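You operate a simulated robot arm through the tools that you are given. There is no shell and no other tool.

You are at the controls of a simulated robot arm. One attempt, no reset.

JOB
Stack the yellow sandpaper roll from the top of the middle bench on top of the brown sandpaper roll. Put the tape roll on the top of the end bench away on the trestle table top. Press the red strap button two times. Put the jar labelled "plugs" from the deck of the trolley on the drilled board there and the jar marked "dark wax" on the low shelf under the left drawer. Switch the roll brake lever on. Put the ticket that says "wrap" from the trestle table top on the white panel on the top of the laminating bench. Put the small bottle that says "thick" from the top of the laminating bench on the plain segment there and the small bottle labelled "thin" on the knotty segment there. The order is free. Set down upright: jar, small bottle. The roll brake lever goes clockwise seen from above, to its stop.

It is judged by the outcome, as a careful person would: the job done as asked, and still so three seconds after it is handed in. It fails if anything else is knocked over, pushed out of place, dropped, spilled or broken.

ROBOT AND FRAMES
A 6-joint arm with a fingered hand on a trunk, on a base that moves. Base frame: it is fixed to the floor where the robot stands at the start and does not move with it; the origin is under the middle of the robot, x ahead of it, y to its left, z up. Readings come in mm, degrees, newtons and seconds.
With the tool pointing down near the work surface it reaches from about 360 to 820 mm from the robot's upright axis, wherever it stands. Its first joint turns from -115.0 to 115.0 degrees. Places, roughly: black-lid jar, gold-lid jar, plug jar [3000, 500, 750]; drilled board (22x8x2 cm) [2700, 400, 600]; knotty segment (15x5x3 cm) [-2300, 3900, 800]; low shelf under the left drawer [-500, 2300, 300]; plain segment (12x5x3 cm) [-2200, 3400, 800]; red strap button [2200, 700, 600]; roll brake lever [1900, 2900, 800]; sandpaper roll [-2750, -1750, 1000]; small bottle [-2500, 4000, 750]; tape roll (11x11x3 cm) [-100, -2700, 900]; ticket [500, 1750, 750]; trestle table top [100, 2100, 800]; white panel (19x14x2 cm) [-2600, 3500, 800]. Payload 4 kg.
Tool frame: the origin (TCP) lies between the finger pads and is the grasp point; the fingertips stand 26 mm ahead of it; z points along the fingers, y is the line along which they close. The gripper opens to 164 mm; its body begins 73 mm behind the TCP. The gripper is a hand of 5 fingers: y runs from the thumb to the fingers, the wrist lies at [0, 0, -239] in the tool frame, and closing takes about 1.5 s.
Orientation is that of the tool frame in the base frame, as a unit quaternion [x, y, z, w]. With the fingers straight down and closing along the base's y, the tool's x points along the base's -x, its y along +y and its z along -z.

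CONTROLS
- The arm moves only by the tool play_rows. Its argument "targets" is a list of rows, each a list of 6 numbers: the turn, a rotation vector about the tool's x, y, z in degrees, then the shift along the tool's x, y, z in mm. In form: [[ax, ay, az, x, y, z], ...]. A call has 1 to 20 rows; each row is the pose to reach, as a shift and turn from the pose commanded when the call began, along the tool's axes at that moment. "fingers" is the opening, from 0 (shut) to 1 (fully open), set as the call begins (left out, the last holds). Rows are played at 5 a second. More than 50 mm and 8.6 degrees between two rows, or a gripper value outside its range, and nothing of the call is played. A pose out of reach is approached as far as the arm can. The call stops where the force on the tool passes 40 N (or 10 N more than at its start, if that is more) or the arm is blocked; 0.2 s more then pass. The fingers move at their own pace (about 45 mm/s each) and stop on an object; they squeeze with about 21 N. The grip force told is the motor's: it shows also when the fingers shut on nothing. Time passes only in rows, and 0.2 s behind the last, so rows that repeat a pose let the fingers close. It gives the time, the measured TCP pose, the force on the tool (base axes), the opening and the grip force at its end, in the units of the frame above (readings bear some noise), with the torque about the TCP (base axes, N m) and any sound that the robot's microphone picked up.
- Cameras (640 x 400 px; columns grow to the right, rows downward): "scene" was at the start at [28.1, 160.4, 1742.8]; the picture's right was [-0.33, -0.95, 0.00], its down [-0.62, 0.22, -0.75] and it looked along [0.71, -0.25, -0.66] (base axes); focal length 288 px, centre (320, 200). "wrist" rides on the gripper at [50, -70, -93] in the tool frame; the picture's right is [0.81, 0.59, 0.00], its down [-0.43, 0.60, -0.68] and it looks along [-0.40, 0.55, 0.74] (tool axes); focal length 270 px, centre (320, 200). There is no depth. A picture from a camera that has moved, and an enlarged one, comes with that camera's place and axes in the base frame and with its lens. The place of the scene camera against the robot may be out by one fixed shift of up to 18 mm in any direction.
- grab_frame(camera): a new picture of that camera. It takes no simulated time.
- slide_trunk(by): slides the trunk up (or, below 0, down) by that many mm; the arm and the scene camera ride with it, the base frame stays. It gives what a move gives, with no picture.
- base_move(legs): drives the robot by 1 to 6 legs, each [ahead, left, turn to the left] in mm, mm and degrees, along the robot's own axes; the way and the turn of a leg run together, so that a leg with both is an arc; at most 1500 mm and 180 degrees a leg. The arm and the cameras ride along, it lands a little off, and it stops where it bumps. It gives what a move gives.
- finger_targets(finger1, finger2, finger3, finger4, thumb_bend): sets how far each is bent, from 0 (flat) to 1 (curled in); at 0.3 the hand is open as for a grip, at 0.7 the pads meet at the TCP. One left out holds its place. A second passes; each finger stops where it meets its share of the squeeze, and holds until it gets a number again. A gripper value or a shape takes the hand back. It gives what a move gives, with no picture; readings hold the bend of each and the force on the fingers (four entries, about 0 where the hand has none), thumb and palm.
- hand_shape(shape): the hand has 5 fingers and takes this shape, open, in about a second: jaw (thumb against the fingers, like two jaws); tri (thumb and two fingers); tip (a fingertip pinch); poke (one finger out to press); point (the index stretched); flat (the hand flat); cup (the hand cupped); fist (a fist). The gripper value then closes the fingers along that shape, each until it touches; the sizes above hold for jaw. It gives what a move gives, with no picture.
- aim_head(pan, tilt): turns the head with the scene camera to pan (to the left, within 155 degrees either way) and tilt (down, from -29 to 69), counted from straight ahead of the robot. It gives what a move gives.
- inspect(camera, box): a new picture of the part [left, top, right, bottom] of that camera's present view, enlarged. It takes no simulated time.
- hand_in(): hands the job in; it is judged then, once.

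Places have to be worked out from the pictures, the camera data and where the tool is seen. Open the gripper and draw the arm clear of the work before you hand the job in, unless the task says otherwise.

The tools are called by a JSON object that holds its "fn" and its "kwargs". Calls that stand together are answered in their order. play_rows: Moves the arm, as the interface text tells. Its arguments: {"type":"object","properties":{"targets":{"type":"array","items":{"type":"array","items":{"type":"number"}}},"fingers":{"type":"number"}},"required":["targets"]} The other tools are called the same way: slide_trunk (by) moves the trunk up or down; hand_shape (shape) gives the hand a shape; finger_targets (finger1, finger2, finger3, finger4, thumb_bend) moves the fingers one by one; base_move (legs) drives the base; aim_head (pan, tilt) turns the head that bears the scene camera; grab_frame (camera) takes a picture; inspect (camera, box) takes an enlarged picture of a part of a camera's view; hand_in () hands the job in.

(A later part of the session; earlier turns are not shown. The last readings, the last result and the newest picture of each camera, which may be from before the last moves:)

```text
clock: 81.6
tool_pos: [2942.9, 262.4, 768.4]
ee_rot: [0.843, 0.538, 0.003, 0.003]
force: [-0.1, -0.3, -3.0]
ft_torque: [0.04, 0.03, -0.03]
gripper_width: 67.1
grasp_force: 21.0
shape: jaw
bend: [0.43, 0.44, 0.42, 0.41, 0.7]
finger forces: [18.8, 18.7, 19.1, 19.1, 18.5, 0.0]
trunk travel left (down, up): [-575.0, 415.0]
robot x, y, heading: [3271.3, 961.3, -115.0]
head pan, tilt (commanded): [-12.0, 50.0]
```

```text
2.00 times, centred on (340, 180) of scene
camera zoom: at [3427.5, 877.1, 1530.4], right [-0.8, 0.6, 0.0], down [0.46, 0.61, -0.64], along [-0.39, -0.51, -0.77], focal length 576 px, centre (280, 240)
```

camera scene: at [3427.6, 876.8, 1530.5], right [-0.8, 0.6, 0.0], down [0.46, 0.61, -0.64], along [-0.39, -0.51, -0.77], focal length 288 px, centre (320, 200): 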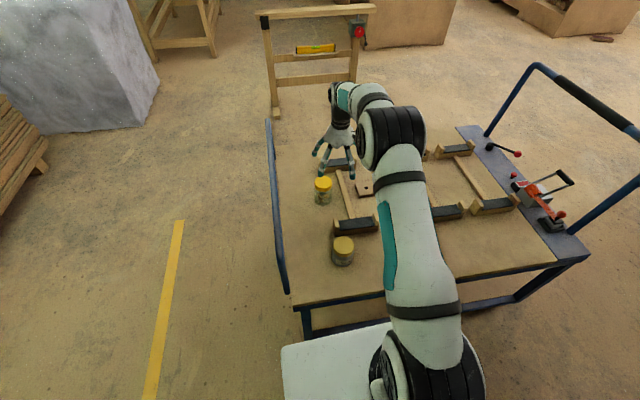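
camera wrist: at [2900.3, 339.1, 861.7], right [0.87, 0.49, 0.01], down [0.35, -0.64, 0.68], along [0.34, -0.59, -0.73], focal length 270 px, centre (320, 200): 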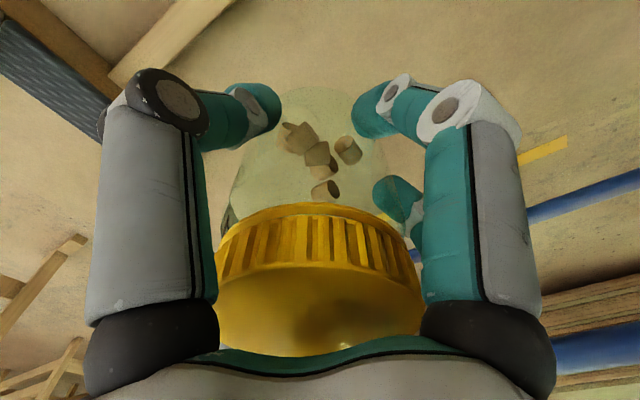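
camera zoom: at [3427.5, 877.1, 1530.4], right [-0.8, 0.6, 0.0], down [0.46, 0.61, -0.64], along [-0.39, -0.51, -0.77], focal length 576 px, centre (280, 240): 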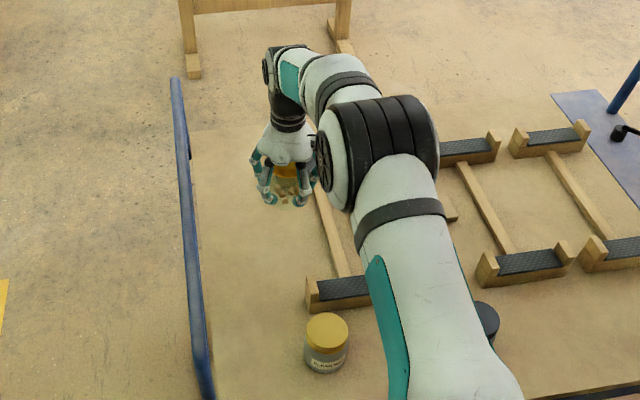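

The jar is held and hanging free (about 3 N). I raise a bit more and move the base right so the drilled board is in front, then look at the board with the wrist camera.

{"fn": "play_rows", "kwargs": {"targets": [[0, 0, 0, 0, 0, -20], [0, 0, 0, 0, 0, -40]]}}

{"fn": "base_move", "kwargs": {"legs": [[0, -215, 0]]}}

{"fn": "grab_frame", "kwargs": {"camera": "wrist"}}

{"fn": "grab_frame", "kwargs": {"camera": "scene"}}

```text
clock: 82.2
tool_pos: [2942.1, 263.8, 808.7]
ee_rot: [0.843, 0.538, 0.004, 0.002]
force: [-0.3, 0.3, -2.4]
ft_torque: [0.0, 0.0, 0.02]
gripper_width: 67.1
grasp_force: 20.8
shape: jaw
bend: [0.43, 0.44, 0.42, 0.41, 0.7]
finger forces: [18.8, 18.7, 19.1, 19.1, 18.5, 0.0]
trunk travel left (down, up): [-575.0, 415.0]
robot x, y, heading: [3270.3, 960.0, -114.9]
head pan, tilt (commanded): [-12.0, 50.0]
```

```text
clock: 83.8
tool_pos: [2744.2, 354.4, 809.9]
ee_rot: [0.844, 0.537, 0.004, 0.003]
force: [0.0, -0.2, -2.7]
ft_torque: [0.01, 0.01, -0.03]
gripper_width: 66.9
grasp_force: 20.9
shape: jaw
bend: [0.43, 0.44, 0.42, 0.41, 0.7]
finger forces: [18.8, 18.7, 19.2, 19.1, 18.6, 0.0]
trunk travel left (down, up): [-575.0, 415.0]
robot x, y, heading: [3078.2, 1052.5, -115.4]
head pan, tilt (commanded): [-12.0, 50.0]
```

```text
taken
camera wrist: at [2703.3, 432.3, 902.5], right [0.88, 0.48, 0.01], down [0.35, -0.64, 0.68], along [0.33, -0.59, -0.73], focal length 270 px, centre (320, 200)
```

wrist: 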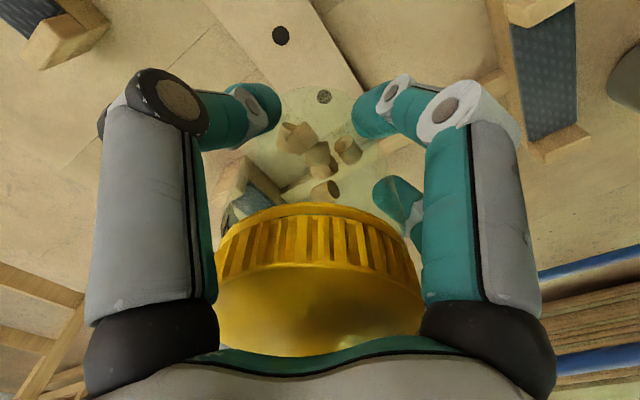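

```text
taken
camera scene: at [3232.4, 967.5, 1530.5], right [-0.8, 0.6, 0.0], down [0.46, 0.61, -0.64], along [-0.39, -0.51, -0.77], focal length 288 px, centre (320, 200)
```

scene: 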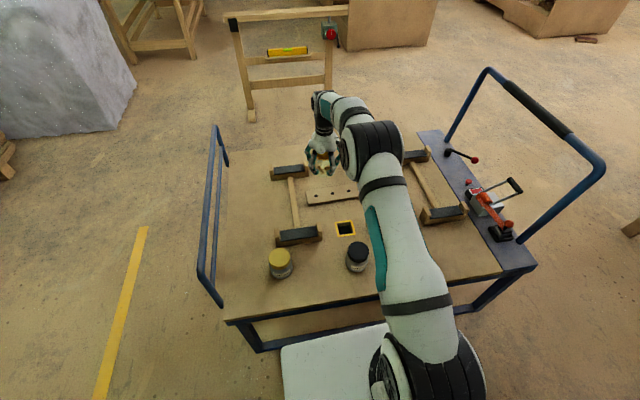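

Holes in the board triangulate its centre to (2700, 365), top at z≈616. The jar's base should touch at TCP z≈669; I align and lower to 675.

{"fn": "play_rows", "kwargs": {"targets": [[0, 0, 0, -4, -22, 0], [0, 0, 0, -9, -44, 0], [0, 0, 0, -9, -44, 40], [0, 0, 0, -9, -44, 80], [0, 0, 0, -9, -44, 110], [0, 0, 0, -9, -44, 130]]}}

{"fn": "grab_frame", "kwargs": {"camera": "wrist"}}

{"fn": "inspect", "kwargs": {"camera": "scene", "box": [270, 80, 410, 240]}}

```text
clock: 85.2
tool_pos: [2702.6, 364.9, 680.0]
ee_rot: [0.844, 0.537, 0.005, 0.002]
force: [0.3, 0.7, -2.6]
ft_torque: [0.04, -0.04, 0.01]
gripper_width: 67.0
grasp_force: 21.2
shape: jaw
bend: [0.43, 0.44, 0.42, 0.41, 0.7]
finger forces: [18.8, 18.7, 19.0, 19.1, 18.6, 0.0]
trunk travel left (down, up): [-575.0, 415.0]
robot x, y, heading: [3074.4, 1049.1, -115.2]
head pan, tilt (commanded): [-12.0, 50.0]
```

```text
taken
camera wrist: at [2661.9, 442.0, 773.1], right [0.88, 0.48, 0.01], down [0.35, -0.64, 0.68], along [0.33, -0.59, -0.73], focal length 270 px, centre (320, 200)
```

wrist: 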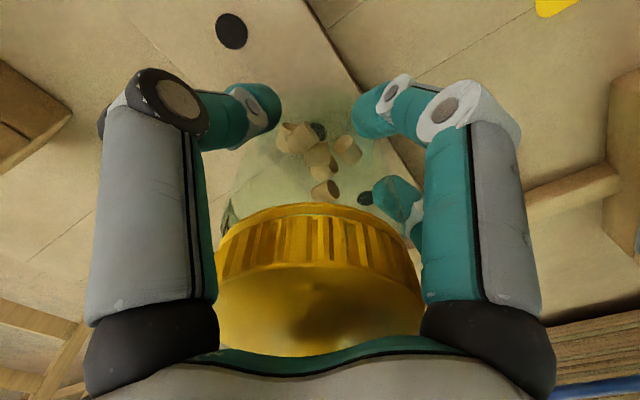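

```text
2.50 times, centred on (340, 160) of scene
camera zoom: at [3232.7, 967.0, 1530.5], right [-0.8, 0.6, 0.0], down [0.46, 0.61, -0.64], along [-0.39, -0.51, -0.77], focal length 721 px, centre (270, 300)
```

zoom: 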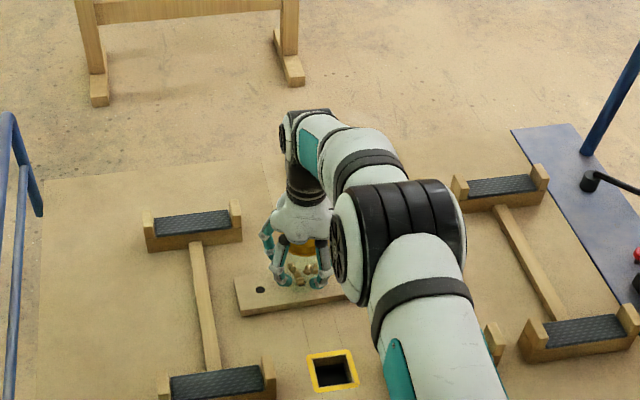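

The middle hole is directly below the jar. I lower gently until the board takes the weight.

{"fn": "play_rows", "kwargs": {"targets": [[0, 0, 0, 0, 0, 4], [0, 0, 0, 0, 0, 8]]}}

{"fn": "play_rows", "kwargs": {"targets": [[0, 0, 0, 0, 0, 2], [0, 0, 0, 0, 0, 3]]}}

{"fn": "play_rows", "kwargs": {"targets": [[0, 0, 0, 0, 0, 1], [0, 0, 0, 0, 0, 2]]}}

```text
clock: 85.8
tool_pos: [2702.7, 364.7, 671.9]
ee_rot: [0.844, 0.537, 0.004, 0.003]
force: [0.3, -0.4, -2.6]
ft_torque: [0.0, -0.01, 0.01]
gripper_width: 67.2
grasp_force: 20.9
shape: jaw
bend: [0.43, 0.44, 0.42, 0.41, 0.7]
finger forces: [18.9, 18.6, 19.1, 19.1, 18.5, 0.0]
trunk travel left (down, up): [-575.0, 415.0]
robot x, y, heading: [3079.8, 1052.3, -115.0]
head pan, tilt (commanded): [-12.0, 50.0]
```

```text
clock: 86.4
tool_pos: [2703.2, 365.0, 669.0]
ee_rot: [0.844, 0.537, 0.004, 0.003]
force: [0.4, 0.2, -3.0]
ft_torque: [-0.02, 0.0, 0.02]
gripper_width: 66.9
grasp_force: 20.9
shape: jaw
bend: [0.43, 0.44, 0.42, 0.41, 0.7]
finger forces: [18.8, 18.7, 19.0, 19.2, 18.7, 0.1]
trunk travel left (down, up): [-575.0, 415.0]
robot x, y, heading: [3077.3, 1052.3, -115.2]
head pan, tilt (commanded): [-12.0, 50.0]
```

```text
clock: 87.0
tool_pos: [2703.7, 365.6, 665.7]
ee_rot: [0.844, 0.536, 0.005, 0.002]
force: [-0.3, 0.0, -2.0]
ft_torque: [-0.01, -0.02, -0.02]
gripper_width: 67.3
grasp_force: 21.0
shape: jaw
bend: [0.43, 0.44, 0.42, 0.41, 0.7]
finger forces: [18.8, 18.7, 19.1, 19.1, 18.7, 0.0]
trunk travel left (down, up): [-575.0, 415.0]
robot x, y, heading: [3078.9, 1053.5, -115.3]
head pan, tilt (commanded): [-12.0, 50.0]
```

Still mostly hanging (-2 to -3 N); I continue in 1–2 mm steps.

{"fn": "play_rows", "kwargs": {"targets": [[0, 0, 0, 0, 0, 1], [0, 0, 0, 0, 0, 2]]}}

{"fn": "play_rows", "kwargs": {"targets": [[0, 0, 0, 0, 0, 1], [0, 0, 0, 0, 0, 2]]}}

```text
clock: 87.6
tool_pos: [2701.2, 364.5, 664.5]
ee_rot: [0.844, 0.536, 0.004, 0.002]
force: [-0.3, 1.0, -1.7]
ft_torque: [-0.02, -0.03, 0.0]
gripper_width: 66.9
grasp_force: 20.8
shape: jaw
bend: [0.43, 0.44, 0.42, 0.41, 0.7]
finger forces: [18.8, 18.7, 19.0, 19.1, 18.6, 0.1]
trunk travel left (down, up): [-575.0, 415.0]
robot x, y, heading: [3078.4, 1053.8, -115.1]
head pan, tilt (commanded): [-12.0, 50.0]
```

```text
clock: 88.2
tool_pos: [2702.4, 365.8, 663.3]
ee_rot: [0.844, 0.536, 0.002, 0.003]
force: [0.2, 1.2, 4.1]
ft_torque: [0.04, 0.05, -0.04]
gripper_width: 66.9
grasp_force: 21.1
shape: jaw
bend: [0.43, 0.44, 0.42, 0.41, 0.7]
finger forces: [19.3, 18.8, 19.0, 19.1, 19.3, 0.1]
trunk travel left (down, up): [-575.0, 415.0]
robot x, y, heading: [3076.0, 1050.9, -114.9]
head pan, tilt (commanded): [-12.0, 50.0]
```

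The jar is now standing on the board (+4 N). I ease up 1 mm and open the hand.

{"fn": "play_rows", "kwargs": {"targets": [[0, 0, 0, 0, 0, -1], [0, 0, 0, 0, 0, -1], [0, 0, 0, 0, 0, -1], [0, 0, 0, 0, 0, -1], [0, 0, 0, 0, 0, -1], [0, 0, 0, 0, 0, -1], [0, 0, 0, 0, 0, -1], [0, 0, 0, 0, 0, -1]], "fingers": 1}}

{"fn": "grab_frame", "kwargs": {"camera": "wrist"}}

```text
clock: 90.0
tool_pos: [2703.6, 366.2, 663.4]
ee_rot: [0.844, 0.537, 0.004, 0.002]
force: [-0.6, 0.0, -0.5]
ft_torque: [0.01, 0.0, 0.0]
gripper_width: 164.0
grasp_force: 0.1
shape: jaw
bend: [0.3, 0.3, 0.3, 0.3, 0.3]
finger forces: [0.1, 0.0, 0.1, 0.0, 0.0, 0.0]
trunk travel left (down, up): [-575.0, 415.0]
robot x, y, heading: [3077.1, 1050.8, -115.3]
head pan, tilt (commanded): [-12.0, 50.0]
```

```text
taken
camera wrist: at [2661.4, 442.9, 757.0], right [0.88, 0.48, 0.01], down [0.35, -0.64, 0.68], along [0.33, -0.59, -0.73], focal length 270 px, centre (320, 200)
```

wrist: 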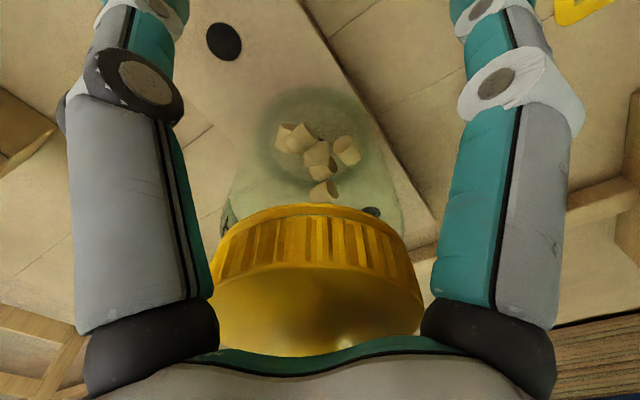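

The jar stands on the board, hand open. I rise straight up off it and check from above.

{"fn": "play_rows", "kwargs": {"targets": [[0, 0, 0, 0, 0, -30], [0, 0, 0, 0, 0, -70], [0, 0, 0, 0, 0, -110], [0, 0, 0, 0, 0, -150], [0, 0, 0, 0, 0, -170]]}}

{"fn": "grab_frame", "kwargs": {"camera": "wrist"}}

{"fn": "inspect", "kwargs": {"camera": "scene", "box": [270, 80, 410, 280]}}

```text
clock: 91.2
tool_pos: [2702.1, 365.5, 834.8]
ee_rot: [0.844, 0.536, 0.003, 0.003]
force: [-0.5, 0.7, 0.4]
ft_torque: [0.02, -0.02, 0.03]
gripper_width: 164.1
grasp_force: 0.0
shape: jaw
bend: [0.3, 0.3, 0.3, 0.3, 0.3]
finger forces: [0.1, 0.1, 0.0, 0.0, 0.1, 0.0]
trunk travel left (down, up): [-575.0, 415.0]
robot x, y, heading: [3076.8, 1051.1, -115.2]
head pan, tilt (commanded): [-12.0, 50.0]
```

```text
taken
camera wrist: at [2660.3, 442.5, 928.0], right [0.88, 0.48, 0.01], down [0.35, -0.64, 0.68], along [0.33, -0.59, -0.73], focal length 270 px, centre (320, 200)
```

wrist: 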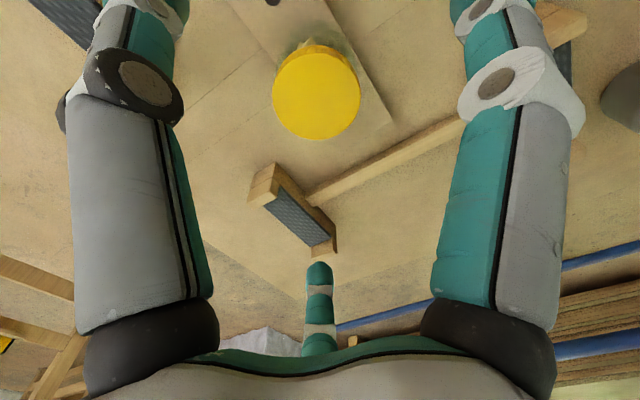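

```text
2.00 times, centred on (340, 180) of scene
camera zoom: at [3233.1, 967.8, 1530.5], right [-0.8, 0.6, 0.0], down [0.46, 0.61, -0.64], along [-0.39, -0.51, -0.77], focal length 576 px, centre (280, 240)
```

zoom: 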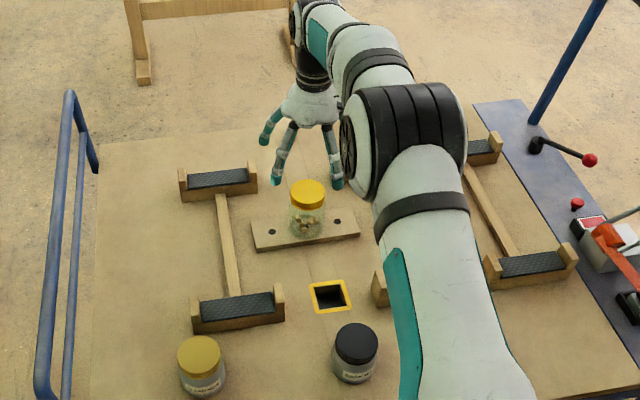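

The plug jar stands squarely on the drilled board. Before picking the wax jar with a tilted hand, I want to understand the finger layout, so I zoom on the open hand.

{"fn": "inspect", "kwargs": {"camera": "scene", "box": [320, 80, 370, 130]}}

{"fn": "hand_shape", "kwargs": {"shape": "tri"}}

{"fn": "inspect", "kwargs": {"camera": "scene", "box": [320, 80, 370, 130]}}

{"fn": "grab_frame", "kwargs": {"camera": "wrist"}}

```text
8.00 times, centred on (345, 105) of scene
camera zoom: at [3233.1, 967.8, 1530.5], right [-0.8, 0.6, 0.0], down [0.46, 0.61, -0.64], along [-0.39, -0.51, -0.77], focal length 2306 px, centre (120, 960)
```

zoom: 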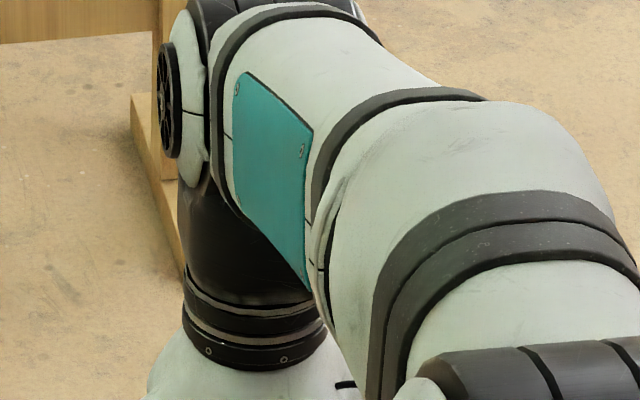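

```text
clock: 92.1
tool_pos: [2701.3, 365.7, 834.1]
ee_rot: [0.844, 0.537, 0.004, 0.003]
force: [-0.6, 0.3, -0.1]
ft_torque: [-0.01, -0.03, 0.01]
gripper_width: 163.9
grasp_force: 0.2
shape: tri
bend: [0.14, 0.3, 0.3, 0.14, 0.3]
finger forces: [0.1, 0.1, 0.1, 0.0, 0.0, 0.0]
trunk travel left (down, up): [-575.0, 415.0]
robot x, y, heading: [3075.7, 1051.1, -115.1]
head pan, tilt (commanded): [-12.0, 50.0]
```

```text
8.00 times, centred on (345, 105) of scene
camera zoom: at [3233.0, 967.5, 1530.5], right [-0.8, 0.6, 0.0], down [0.46, 0.61, -0.64], along [-0.39, -0.51, -0.77], focal length 2306 px, centre (120, 960)
```

zoom: 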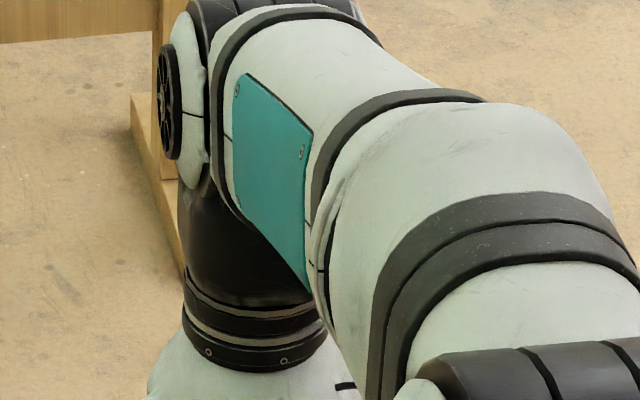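

```text
taken
camera wrist: at [2660.1, 442.3, 927.2], right [0.88, 0.48, 0.01], down [0.35, -0.64, 0.68], along [0.33, -0.59, -0.73], focal length 270 px, centre (320, 200)
```

wrist: 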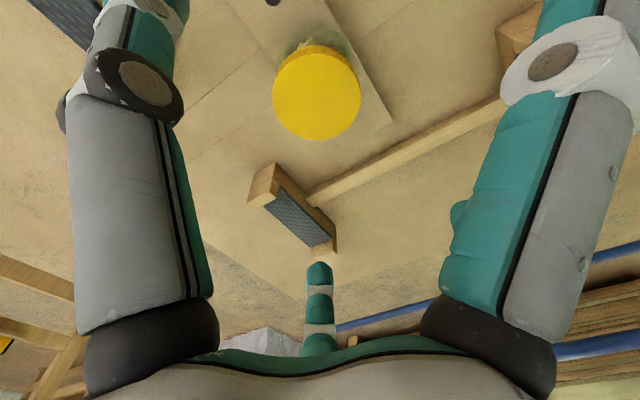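

The hand turns out to be a five-finger radial layout (thumb at -y, fingers spaced 72°). For the low shelf I'll use a tilted three-finger grip (thumb + fingers 2, 3). I back the base off 145 mm and pull the hand in to check finger poses visually.

{"fn": "base_move", "kwargs": {"legs": [[-145, 0, 0]]}}

{"fn": "play_rows", "kwargs": {"targets": [[0, -5, 0, 40, 0, -10], [0, -12, 0, 80, 0, -20], [0, -19, 0, 115, 0, -30], [0, -26, 0, 145, 0, -40], [0, -32, 0, 165, 0, -45], [0, -35, 0, 175, 0, -45]]}}

{"fn": "finger_targets", "kwargs": {"finger1": 0, "finger4": 0.14}}

{"fn": "aim_head", "kwargs": {"pan": -10, "tilt": 40}}

{"fn": "grab_frame", "kwargs": {"camera": "scene"}}

{"fn": "grab_frame", "kwargs": {"camera": "wrist"}}

```text
clock: 93.5
tool_pos: [2762.7, 496.0, 835.4]
ee_rot: [0.844, 0.537, 0.004, 0.002]
force: [0.1, 0.1, 0.4]
ft_torque: [0.0, -0.02, 0.04]
gripper_width: 164.1
grasp_force: 0.0
shape: tri
bend: [0.14, 0.3, 0.3, 0.14, 0.3]
finger forces: [0.1, 0.0, 0.0, 0.0, 0.0, 0.0]
trunk travel left (down, up): [-575.0, 415.0]
robot x, y, heading: [3137.9, 1180.3, -115.0]
head pan, tilt (commanded): [-12.0, 50.0]
```

```text
clock: 94.9
tool_pos: [2836.2, 647.1, 879.9]
ee_rot: [0.808, 0.513, -0.239, 0.161]
force: [0.3, 1.3, 0.1]
ft_torque: [0.01, 0.02, 0.01]
gripper_width: 163.6
grasp_force: 0.0
shape: tri
bend: [0.14, 0.3, 0.3, 0.14, 0.3]
finger forces: [0.0, 0.0, 0.0, 0.0, 0.0, 0.0]
out of reach, approached as far as the arm can: row 6
trunk travel left (down, up): [-575.0, 415.0]
robot x, y, heading: [3142.3, 1183.5, -115.1]
head pan, tilt (commanded): [-12.0, 50.0]
```

```text
clock: 95.9
tool_pos: [2836.7, 647.4, 881.2]
ee_rot: [0.809, 0.514, -0.238, 0.161]
force: [-0.1, 0.8, 0.2]
ft_torque: [-0.04, -0.01, -0.01]
gripper_width: 109.7
grasp_force: 0.0
shape: fingers
bend: [0.01, 0.3, 0.3, 0.14, 0.3]
finger forces: [0.1, 0.0, 0.0, 0.0, 0.1, 0.1]
trunk travel left (down, up): [-575.0, 415.0]
robot x, y, heading: [3142.4, 1184.6, -115.4]
head pan, tilt (commanded): [-12.0, 50.0]
```

```text
clock: 96.6
tool_pos: [2835.4, 647.8, 881.0]
ee_rot: [0.808, 0.514, -0.237, 0.161]
force: [0.1, 0.9, -0.4]
ft_torque: [0.01, -0.03, 0.02]
gripper_width: 109.6
grasp_force: 0.1
shape: fingers
bend: [0.01, 0.3, 0.3, 0.14, 0.3]
finger forces: [0.1, 0.1, 0.0, 0.0, 0.1, 0.1]
trunk travel left (down, up): [-575.0, 415.0]
robot x, y, heading: [3140.5, 1182.3, -115.2]
head pan, tilt (commanded): [-10.0, 40.0]
```

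```text
taken
camera scene: at [3292.0, 1090.1, 1544.6], right [-0.82, 0.58, 0.0], down [0.37, 0.53, -0.77], along [-0.44, -0.63, -0.64], focal length 288 px, centre (320, 200)
```

scene: 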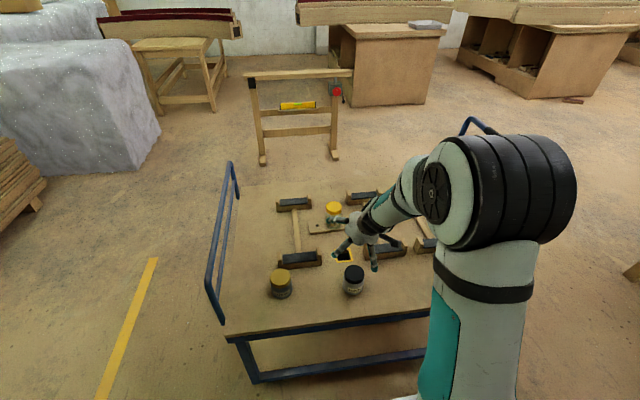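

```text
taken
camera wrist: at [2812.0, 763.3, 929.4], right [0.82, 0.36, -0.44], down [0.53, -0.23, 0.81], along [0.19, -0.9, -0.39], focal length 270 px, centre (320, 200)
```

wrist: 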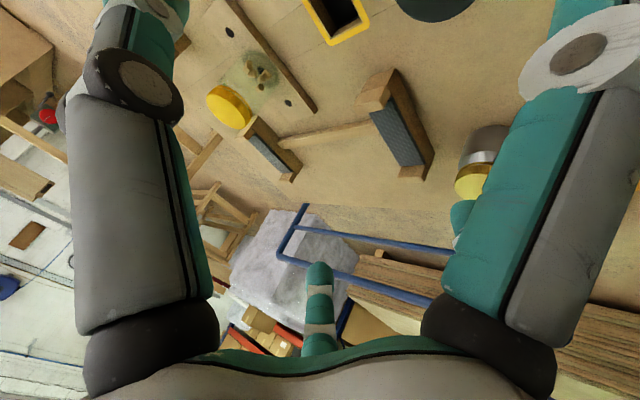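

The hand reached about 33° tilt. I zoom on the hand to see how finger 1 lies when flat.

{"fn": "inspect", "kwargs": {"camera": "scene", "box": [310, 170, 430, 300]}}

```text
3.08 times, centred on (370, 235) of scene
camera zoom: at [3292.0, 1090.1, 1544.6], right [-0.82, 0.58, 0.0], down [0.37, 0.53, -0.77], along [-0.44, -0.63, -0.64], focal length 887 px, centre (166, 92)
```

zoom: 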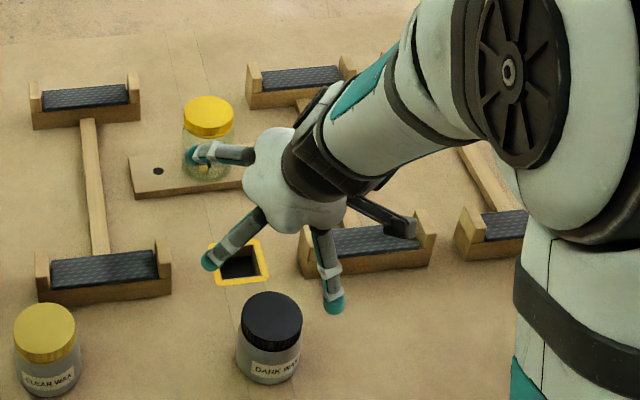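

Finger geometry worked out: I'll use a 25° tilt, gripping about 64 mm above the deck with thumb + fingers 2 and 3. I set finger 1 to 0.3, reduce the tilt to 25° and move above the dark-wax jar to refine its position.

{"fn": "finger_targets", "kwargs": {"finger1": 0.3, "finger4": 0.14}}

{"fn": "play_rows", "kwargs": {"targets": [[0, 3, 0, 20, -0.5, 23], [0, 6, 0, 40, -1, 46], [0, 8.5, 0, 58, -1.4, 68]]}}

{"fn": "grab_frame", "kwargs": {"camera": "wrist"}}

{"fn": "grab_frame", "kwargs": {"camera": "scene"}}

```text
clock: 97.6
tool_pos: [2836.4, 646.5, 881.2]
ee_rot: [0.808, 0.514, -0.237, 0.161]
force: [0.8, 0.2, 0.3]
ft_torque: [-0.01, -0.02, -0.02]
gripper_width: 90.8
grasp_force: 0.1
shape: fingers
bend: [0.3, 0.3, 0.3, 0.14, 0.3]
finger forces: [0.1, 0.0, 0.1, 0.1, 0.1, 0.0]
trunk travel left (down, up): [-575.0, 415.0]
robot x, y, heading: [3138.5, 1182.5, -115.2]
head pan, tilt (commanded): [-10.0, 40.0]
```

```text
clock: 98.4
tool_pos: [2840.7, 655.0, 791.1]
ee_rot: [0.823, 0.521, -0.19, 0.125]
force: [1.2, -0.1, -0.1]
ft_torque: [-0.01, -0.04, 0.03]
gripper_width: 90.8
grasp_force: 0.0
shape: fingers
bend: [0.3, 0.3, 0.3, 0.14, 0.3]
finger forces: [0.1, 0.1, 0.0, 0.0, 0.0, 0.0]
trunk travel left (down, up): [-575.0, 415.0]
robot x, y, heading: [3141.5, 1181.0, -115.3]
head pan, tilt (commanded): [-10.0, 40.0]
```

```text
taken
camera wrist: at [2815.8, 765.2, 851.5], right [0.84, 0.41, -0.35], down [0.5, -0.33, 0.8], along [0.21, -0.85, -0.48], focal length 270 px, centre (320, 200)
```

wrist: 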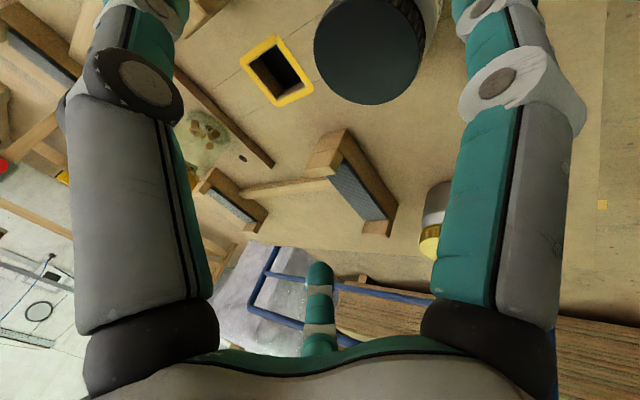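

```text
taken
camera scene: at [3291.9, 1089.8, 1544.7], right [-0.82, 0.58, 0.0], down [0.37, 0.53, -0.77], along [-0.44, -0.63, -0.64], focal length 288 px, centre (320, 200)
```

scene: 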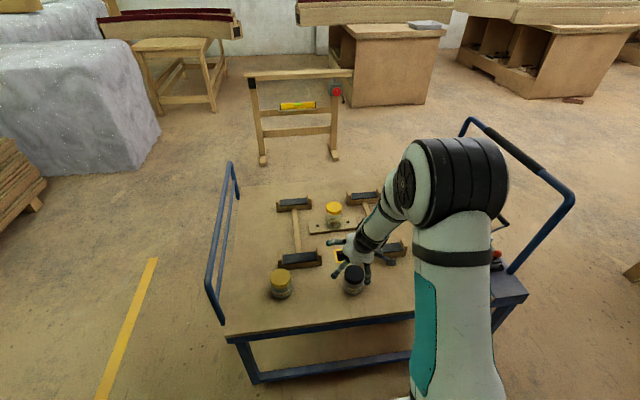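

Wrist view places the jar at about (2830, 663). I correct the alignment and lower partway to z≈730, then re-check.

{"fn": "play_rows", "kwargs": {"targets": [[0, 0, 0, 2, -13, 5], [0, 0, 0, 15, -13, 28], [0, 0, 0, 29, -13, 52]]}}

{"fn": "grab_frame", "kwargs": {"camera": "wrist"}}

{"fn": "inspect", "kwargs": {"camera": "scene", "box": [290, 190, 430, 310]}}

```text
clock: 99.2
tool_pos: [2825.3, 651.8, 744.2]
ee_rot: [0.825, 0.522, -0.183, 0.12]
force: [0.0, 0.3, -0.2]
ft_torque: [-0.03, -0.01, 0.0]
gripper_width: 91.0
grasp_force: 0.1
shape: fingers
bend: [0.3, 0.3, 0.3, 0.14, 0.3]
finger forces: [0.1, 0.0, 0.1, 0.1, 0.1, 0.0]
out of reach, approached as far as the arm can: row 3
trunk travel left (down, up): [-575.0, 415.0]
robot x, y, heading: [3139.7, 1181.5, -115.2]
head pan, tilt (commanded): [-10.0, 40.0]
```

```text
taken
camera wrist: at [2798.9, 760.5, 806.5], right [0.85, 0.41, -0.34], down [0.49, -0.34, 0.8], along [0.21, -0.85, -0.49], focal length 270 px, centre (320, 200)
```

wrist: 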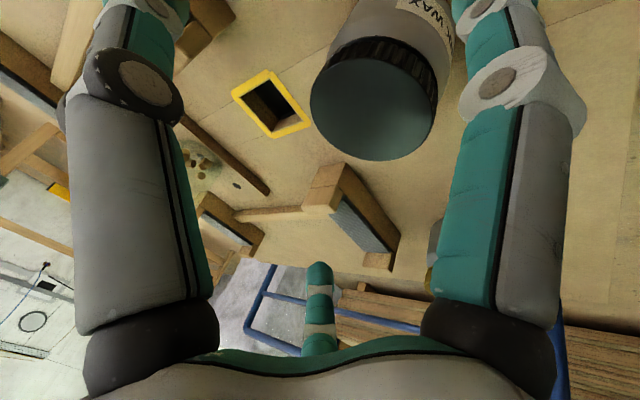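

```text
3.33 times, centred on (360, 250) of scene
camera zoom: at [3291.9, 1089.6, 1544.7], right [-0.82, 0.58, 0.0], down [0.37, 0.53, -0.77], along [-0.44, -0.63, -0.64], focal length 961 px, centre (187, 33)
```

zoom: 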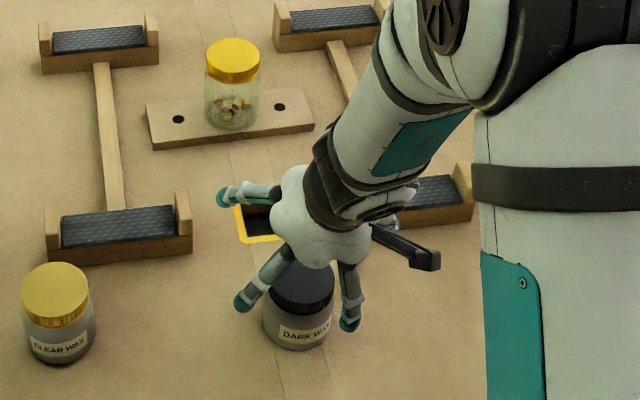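

The arm can't hold this tilt that low with the shoulder so high. I raise the hand 150 mm and lower the trunk by 240 mm in alternation to get a better arm posture.

{"fn": "play_rows", "kwargs": {"targets": [[0, 0, 0, -16, 0, -34], [0, 0, 0, -32, 0, -68], [0, 0, 0, -48, 0, -102], [0, 0, 0, -64, 1, -136]]}}

{"fn": "slide_trunk", "kwargs": {"by": -150}}

{"fn": "play_rows", "kwargs": {"targets": [[0, 0, 0, -16, 0, -34], [0, 0, 0, -32, 0, -68], [0, 0, 0, -43, 1, -91]]}}

{"fn": "slide_trunk", "kwargs": {"by": -90}}

{"fn": "grab_frame", "kwargs": {"camera": "wrist"}}

```text
clock: 100.2
tool_pos: [2824.3, 656.3, 897.7]
ee_rot: [0.822, 0.521, -0.191, 0.125]
force: [0.3, 1.0, -0.6]
ft_torque: [0.01, -0.02, 0.01]
gripper_width: 91.0
grasp_force: 0.1
shape: fingers
bend: [0.3, 0.3, 0.3, 0.14, 0.3]
finger forces: [0.1, 0.0, 0.0, 0.0, 0.0, 0.0]
trunk travel left (down, up): [-575.0, 415.0]
robot x, y, heading: [3140.1, 1184.9, -115.1]
head pan, tilt (commanded): [-10.0, 40.0]
```

```text
clock: 102.0
tool_pos: [2823.3, 655.2, 745.9]
ee_rot: [0.823, 0.52, -0.19, 0.125]
force: [-0.5, 0.2, 0.1]
ft_torque: [0.03, 0.0, -0.02]
gripper_width: 90.6
grasp_force: 0.1
shape: fingers
bend: [0.3, 0.3, 0.3, 0.14, 0.3]
finger forces: [0.0, 0.0, 0.0, 0.1, 0.1, 0.0]
trunk travel left (down, up): [-425.0, 565.0]
robot x, y, heading: [3141.2, 1181.7, -115.1]
head pan, tilt (commanded): [-10.0, 40.0]
```

```text
clock: 102.8
tool_pos: [2824.5, 655.8, 848.8]
ee_rot: [0.823, 0.521, -0.19, 0.125]
force: [0.5, -0.7, -0.2]
ft_torque: [0.0, -0.03, 0.01]
gripper_width: 91.1
grasp_force: 0.1
shape: fingers
bend: [0.3, 0.3, 0.3, 0.14, 0.3]
finger forces: [0.0, 0.0, 0.0, 0.1, 0.0, 0.0]
trunk travel left (down, up): [-425.0, 565.0]
robot x, y, heading: [3134.9, 1182.9, -115.2]
head pan, tilt (commanded): [-10.0, 40.0]
```

```text
clock: 104.0
tool_pos: [2824.5, 655.8, 759.3]
ee_rot: [0.823, 0.521, -0.19, 0.126]
force: [-0.5, 0.0, -0.6]
ft_torque: [0.03, 0.0, -0.02]
gripper_width: 90.8
grasp_force: 0.1
shape: fingers
bend: [0.3, 0.3, 0.3, 0.14, 0.3]
finger forces: [0.1, 0.1, 0.1, 0.0, 0.0, 0.1]
trunk travel left (down, up): [-335.0, 655.0]
robot x, y, heading: [3140.0, 1181.4, -115.2]
head pan, tilt (commanded): [-10.0, 40.0]
```

```text
taken
camera wrist: at [2798.3, 765.9, 818.6], right [0.84, 0.41, -0.35], down [0.5, -0.33, 0.8], along [0.21, -0.85, -0.48], focal length 270 px, centre (320, 200)
```

wrist: 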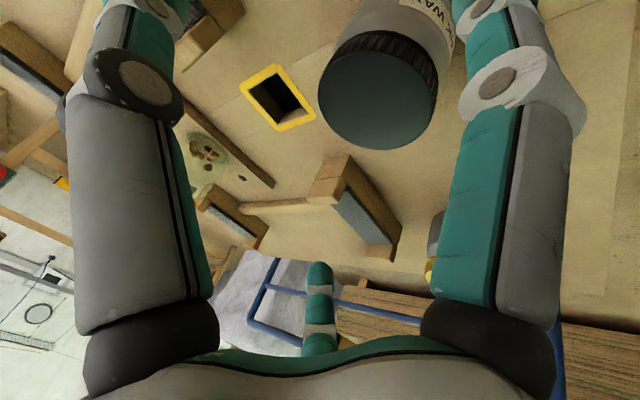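

Better posture now. Long-baseline wrist rays put the jar lid at (2830.5, 659, 670). I tuck finger 1 slightly (0.33) and lower vertically to TCP z≈690 first.

{"fn": "finger_targets", "kwargs": {"finger1": 0.33, "finger4": 0.14}}

{"fn": "play_rows", "kwargs": {"targets": [[0, 0, 0, 5, 4, -2], [0, 0, 0, 20, 4, 28], [0, 0, 0, 36, 3.5, 60]]}}

{"fn": "grab_frame", "kwargs": {"camera": "wrist"}}

{"fn": "inspect", "kwargs": {"camera": "scene", "box": [290, 120, 430, 260]}}

```text
clock: 105.0
tool_pos: [2825.4, 656.9, 756.9]
ee_rot: [0.823, 0.521, -0.19, 0.125]
force: [-0.4, 0.3, -0.1]
ft_torque: [0.03, -0.02, 0.02]
gripper_width: 87.4
grasp_force: 0.1
shape: fingers
bend: [0.33, 0.3, 0.3, 0.14, 0.3]
finger forces: [0.0, 0.0, 0.0, 0.0, 0.0, 0.0]
trunk travel left (down, up): [-335.0, 655.0]
robot x, y, heading: [3135.6, 1181.3, -115.0]
head pan, tilt (commanded): [-10.0, 40.0]
```

```text
clock: 105.8
tool_pos: [2829.7, 658.6, 688.8]
ee_rot: [0.823, 0.521, -0.191, 0.125]
force: [-0.2, -0.3, 0.2]
ft_torque: [-0.01, 0.02, 0.01]
gripper_width: 87.4
grasp_force: 0.0
shape: fingers
bend: [0.33, 0.3, 0.3, 0.14, 0.3]
finger forces: [0.0, 0.1, 0.1, 0.0, 0.0, 0.0]
trunk travel left (down, up): [-335.0, 655.0]
robot x, y, heading: [3140.8, 1185.4, -115.4]
head pan, tilt (commanded): [-10.0, 40.0]
```

```text
taken
camera wrist: at [2804.7, 769.6, 748.8], right [0.84, 0.4, -0.35], down [0.5, -0.33, 0.8], along [0.21, -0.85, -0.48], focal length 270 px, centre (320, 200)
```

wrist: 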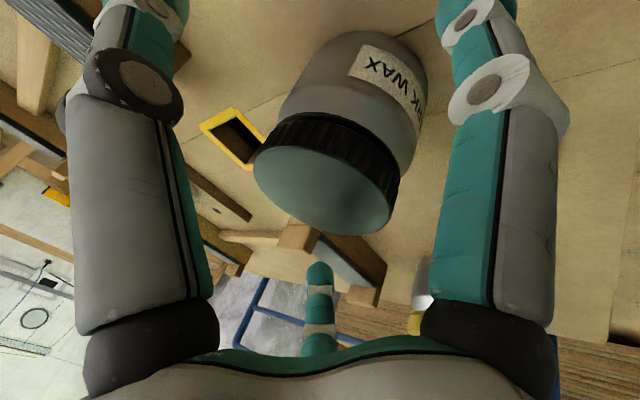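

```text
2.86 times, centred on (360, 190) of scene
camera zoom: at [3292.1, 1090.2, 1304.7], right [-0.82, 0.58, 0.0], down [0.37, 0.53, -0.77], along [-0.44, -0.63, -0.64], focal length 824 px, centre (206, 229)
```

zoom: 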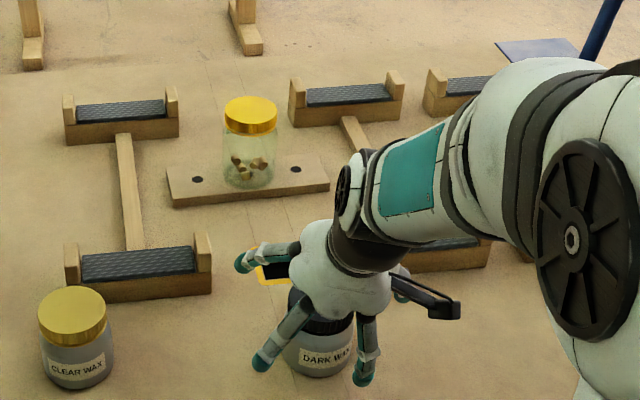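

The jar is nicely between thumb and fingers. I lower the last 35 mm and pre-close fingers 2, 3 and thumb near the jar.

{"fn": "play_rows", "kwargs": {"targets": [[0, 0, 0, 8, 0, 16], [0, 0, 0, 15.5, 0, 31.5]]}}

{"fn": "finger_targets", "kwargs": {"finger2": 0.39, "finger3": 0.39, "thumb_bend": 0.55}}

{"fn": "grab_frame", "kwargs": {"camera": "wrist"}}

{"fn": "inspect", "kwargs": {"camera": "scene", "box": [330, 180, 430, 270]}}

```text
clock: 106.4
tool_pos: [2828.7, 655.9, 664.2]
ee_rot: [0.821, 0.521, -0.198, 0.128]
force: [4.0, 2.9, 19.1]
ft_torque: [1.58, -0.36, -0.21]
gripper_width: 91.1
grasp_force: 9.8
shape: fingers
bend: [0.31, 0.3, 0.3, 0.14, 0.3]
finger forces: [19.4, 0.0, 0.0, 0.1, 0.0, 0.1]
trunk travel left (down, up): [-335.0, 655.0]
robot x, y, heading: [3139.2, 1181.4, -115.3]
head pan, tilt (commanded): [-10.0, 40.0]
stopped in row 2: the force on the tool passed its limit at 46 N (the readings are from after the stop); the commanded pose is now the measured one
```

```text
clock: 107.4
tool_pos: [2828.6, 657.7, 664.1]
ee_rot: [0.82, 0.521, -0.198, 0.129]
force: [4.0, 3.1, 39.9]
ft_torque: [3.09, -0.62, -0.29]
gripper_width: 70.4
grasp_force: 20.2
shape: fingers
bend: [0.31, 0.39, 0.39, 0.14, 0.54]
finger forces: [39.6, 0.0, 0.1, 0.1, 1.1, 0.0]
trunk travel left (down, up): [-335.0, 655.0]
robot x, y, heading: [3142.5, 1180.5, -115.1]
head pan, tilt (commanded): [-10.0, 40.0]
```

```text
taken
camera wrist: at [2804.0, 767.9, 723.4], right [0.84, 0.4, -0.37], down [0.5, -0.32, 0.8], along [0.21, -0.86, -0.47], focal length 270 px, centre (320, 200)
```

wrist: 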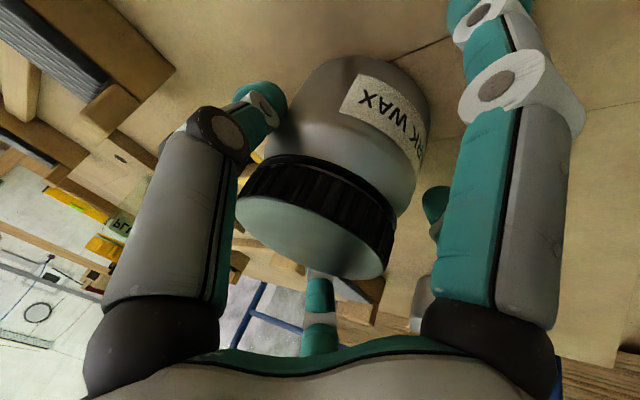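

```text
4.44 times, centred on (380, 225) of scene
camera zoom: at [3293.8, 1092.5, 1304.9], right [-0.82, 0.58, 0.0], down [0.37, 0.52, -0.77], along [-0.44, -0.63, -0.64], focal length 1281 px, centre (53, 89)
```

zoom: 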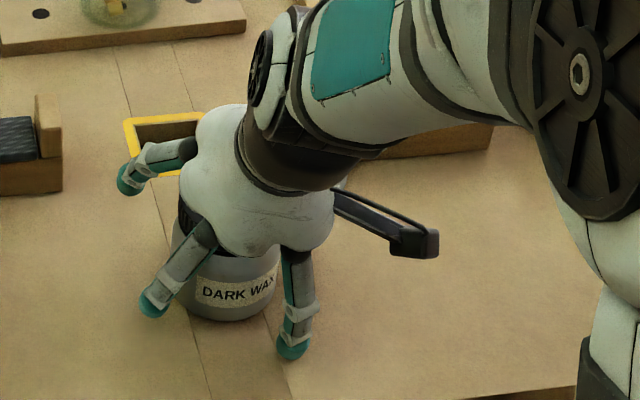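

Finger 1 is pressing on the deck. I lift 8 mm at once, then bend finger 1 a bit more so that it clears the deck beside the jar.

{"fn": "play_rows", "kwargs": {"targets": [[0, 0, 0, -2, 0, -4], [0, 0, 0, -4, 0, -8]]}}

{"fn": "finger_targets", "kwargs": {"finger1": 0.36}}

{"fn": "inspect", "kwargs": {"camera": "scene", "box": [330, 180, 430, 270]}}

{"fn": "grab_frame", "kwargs": {"camera": "wrist"}}

```text
clock: 108.0
tool_pos: [2829.2, 657.3, 669.1]
ee_rot: [0.821, 0.521, -0.194, 0.126]
force: [-0.5, 0.9, 0.2]
ft_torque: [0.03, 0.0, -0.04]
gripper_width: 66.6
grasp_force: 0.4
shape: fingers
bend: [0.33, 0.39, 0.39, 0.14, 0.55]
finger forces: [0.1, 0.1, 0.0, 0.1, 0.6, 0.0]
trunk travel left (down, up): [-335.0, 655.0]
robot x, y, heading: [3137.7, 1180.7, -115.3]
head pan, tilt (commanded): [-10.0, 40.0]
```

```text
clock: 109.0
tool_pos: [2829.5, 657.3, 670.0]
ee_rot: [0.82, 0.522, -0.195, 0.128]
force: [-0.6, 0.3, 0.2]
ft_torque: [0.03, -0.05, 0.03]
gripper_width: 61.2
grasp_force: 0.4
shape: fingers
bend: [0.36, 0.39, 0.39, 0.14, 0.55]
finger forces: [0.0, 0.1, 0.0, 0.0, 0.4, 0.0]
trunk travel left (down, up): [-335.0, 655.0]
robot x, y, heading: [3137.5, 1180.3, -115.2]
head pan, tilt (commanded): [-10.0, 40.0]
```

```text
4.44 times, centred on (380, 225) of scene
camera zoom: at [3292.0, 1090.1, 1304.7], right [-0.82, 0.58, 0.0], down [0.37, 0.53, -0.77], along [-0.44, -0.63, -0.64], focal length 1281 px, centre (53, 89)
```

zoom: 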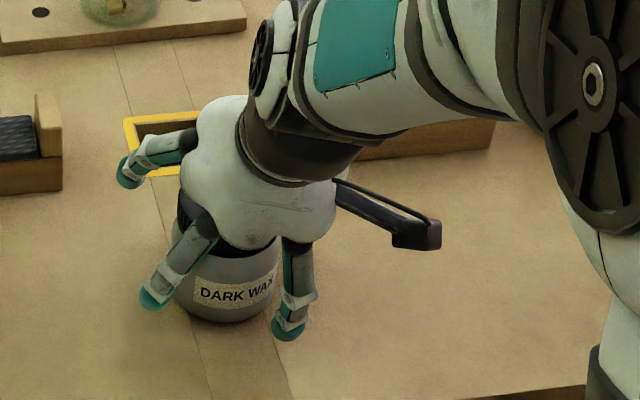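

```text
taken
camera wrist: at [2803.9, 767.4, 730.1], right [0.84, 0.4, -0.36], down [0.5, -0.32, 0.8], along [0.21, -0.86, -0.47], focal length 270 px, centre (320, 200)
```

wrist: 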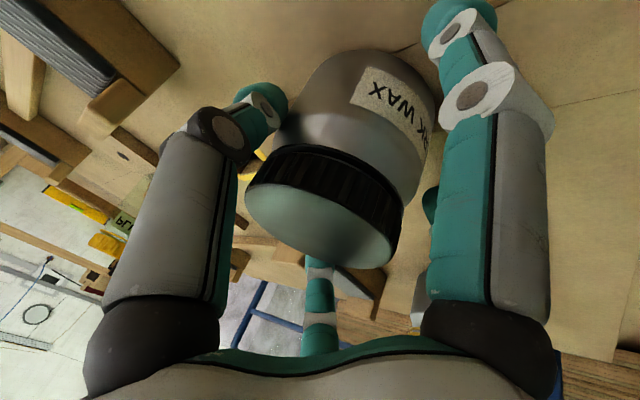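

Clearances look good; thumb already touches lightly. I close fingers 2 and 3 with the thumb to grip.

{"fn": "finger_targets", "kwargs": {"finger2": 0.6, "finger3": 0.6, "thumb_bend": 0.8}}

{"fn": "grab_frame", "kwargs": {"camera": "wrist"}}

{"fn": "inspect", "kwargs": {"camera": "scene", "box": [330, 180, 430, 270]}}

```text
clock: 110.0
tool_pos: [2829.4, 656.7, 670.4]
ee_rot: [0.821, 0.521, -0.196, 0.127]
force: [-2.3, -1.3, 4.7]
ft_torque: [0.07, -0.1, -0.01]
gripper_width: 59.3
grasp_force: 17.6
shape: fingers
bend: [0.36, 0.42, 0.51, 0.14, 0.63]
finger forces: [0.0, 8.3, 8.7, 0.0, 18.2, 0.0]
trunk travel left (down, up): [-335.0, 655.0]
robot x, y, heading: [3139.4, 1182.4, -115.3]
head pan, tilt (commanded): [-10.0, 40.0]
```

```text
taken
camera wrist: at [2803.8, 767.3, 730.4], right [0.84, 0.4, -0.36], down [0.5, -0.32, 0.8], along [0.21, -0.86, -0.47], focal length 270 px, centre (320, 200)
```

wrist: 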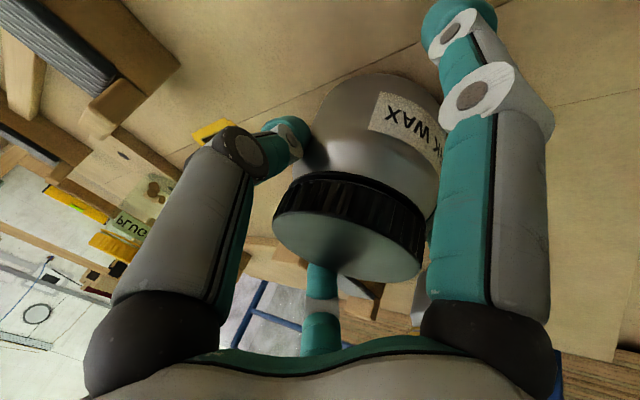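

```text
4.44 times, centred on (380, 225) of scene
camera zoom: at [3292.0, 1090.2, 1304.7], right [-0.82, 0.58, 0.0], down [0.37, 0.53, -0.77], along [-0.44, -0.63, -0.64], focal length 1281 px, centre (53, 89)
```

zoom: 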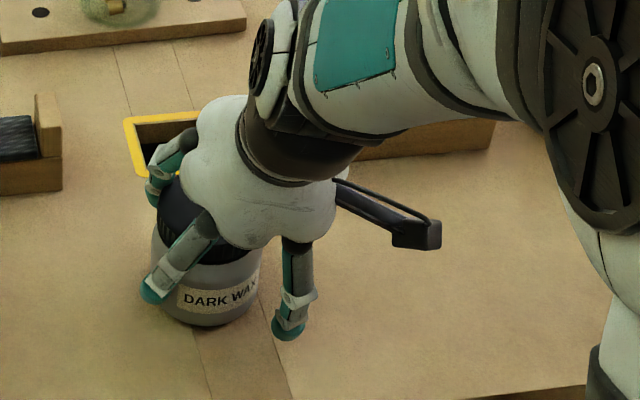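

The thumb nudged the jar ~12 mm toward the fingers while closing, but it's gripped and upright. I lift slightly and check how it hangs.

{"fn": "play_rows", "kwargs": {"targets": [[0, 0, 0, -4, 0, -9], [0, 0, 0, -9, 0, -18], [0, 0, 0, -13, 0, -27]]}}

{"fn": "grab_frame", "kwargs": {"camera": "wrist"}}

{"fn": "inspect", "kwargs": {"camera": "scene", "box": [330, 180, 430, 270]}}

```text
clock: 110.8
tool_pos: [2829.0, 658.3, 701.2]
ee_rot: [0.821, 0.521, -0.195, 0.127]
force: [0.5, 0.6, -2.9]
ft_torque: [0.0, 0.09, -0.02]
gripper_width: 60.4
grasp_force: 13.6
shape: fingers
bend: [0.36, 0.4, 0.53, 0.14, 0.65]
finger forces: [0.0, 11.5, 3.2, 0.0, 13.1, 0.1]
trunk travel left (down, up): [-335.0, 655.0]
robot x, y, heading: [3136.5, 1178.7, -115.4]
head pan, tilt (commanded): [-10.0, 40.0]
```

```text
taken
camera wrist: at [2804.0, 767.9, 760.2], right [0.84, 0.4, -0.36], down [0.5, -0.32, 0.8], along [0.21, -0.86, -0.47], focal length 270 px, centre (320, 200)
```

wrist: 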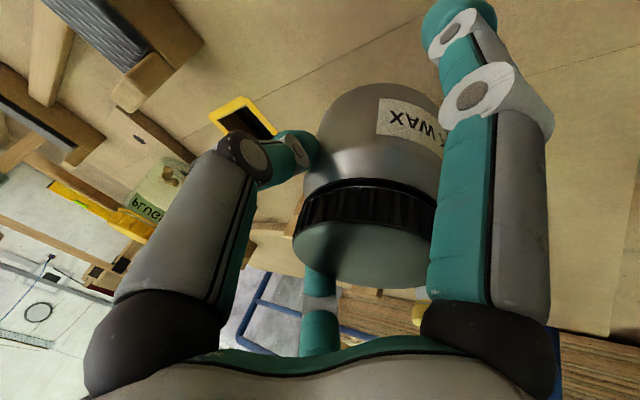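

```text
4.44 times, centred on (380, 225) of scene
camera zoom: at [3291.9, 1089.8, 1304.6], right [-0.82, 0.58, 0.0], down [0.37, 0.53, -0.77], along [-0.44, -0.63, -0.64], focal length 1281 px, centre (53, 89)
```

zoom: 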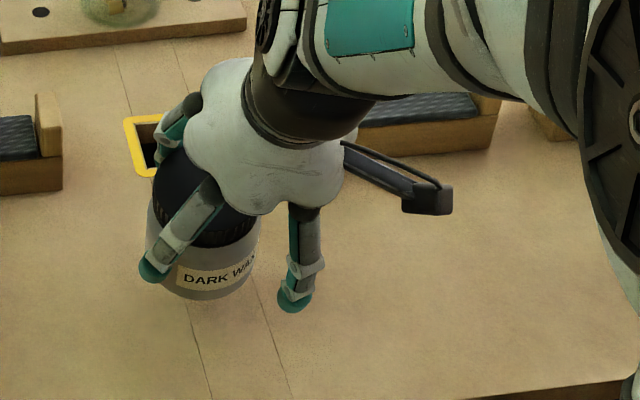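

The tilted 3-finger grip lets the jar rotate in the hand, so I don't trust it. I set it back down on the deck and will regrip vertically with all five fingers (as with the plug jar).

{"fn": "play_rows", "kwargs": {"targets": [[0, 0, 0, 4, 0, 9], [0, 0, 0, 8, 0, 18], [0, 0, 0, 11, 0, 23]]}}

{"fn": "play_rows", "kwargs": {"targets": [[0, 0, 0, 1, 0, 2], [0, 0, 0, 2, 0, 4]]}}

{"fn": "inspect", "kwargs": {"camera": "scene", "box": [330, 180, 430, 270]}}

```text
clock: 111.6
tool_pos: [2828.4, 656.2, 675.0]
ee_rot: [0.821, 0.521, -0.196, 0.127]
force: [-0.4, 0.9, -3.1]
ft_torque: [-0.02, 0.08, 0.01]
gripper_width: 60.4
grasp_force: 13.7
shape: fingers
bend: [0.36, 0.4, 0.53, 0.14, 0.65]
finger forces: [0.0, 11.5, 3.2, 0.0, 13.1, 0.0]
trunk travel left (down, up): [-335.0, 655.0]
robot x, y, heading: [3135.9, 1184.4, -115.0]
head pan, tilt (commanded): [-10.0, 40.0]
```

```text
clock: 112.2
tool_pos: [2829.7, 655.7, 673.3]
ee_rot: [0.821, 0.52, -0.199, 0.128]
force: [-2.9, 0.5, 12.3]
ft_torque: [0.18, -0.43, 0.03]
gripper_width: 60.1
grasp_force: 16.1
shape: fingers
bend: [0.36, 0.4, 0.53, 0.14, 0.65]
finger forces: [0.0, 10.5, 6.2, 0.0, 15.9, 0.1]
trunk travel left (down, up): [-335.0, 655.0]
robot x, y, heading: [3141.9, 1180.5, -115.1]
head pan, tilt (commanded): [-10.0, 40.0]
```

```text
4.44 times, centred on (380, 225) of scene
camera zoom: at [3292.1, 1090.7, 1304.9], right [-0.82, 0.58, 0.0], down [0.37, 0.52, -0.77], along [-0.44, -0.63, -0.64], focal length 1281 px, centre (53, 89)
```

zoom: 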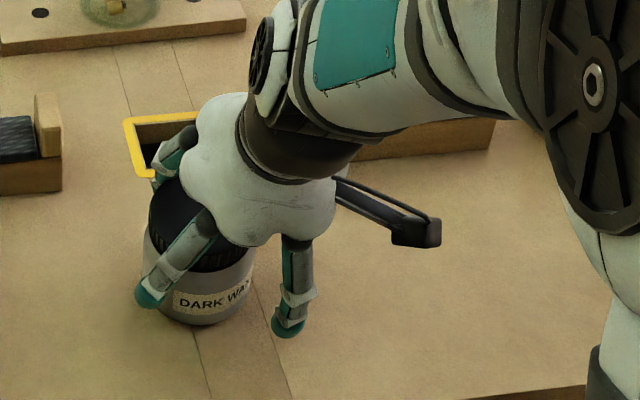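

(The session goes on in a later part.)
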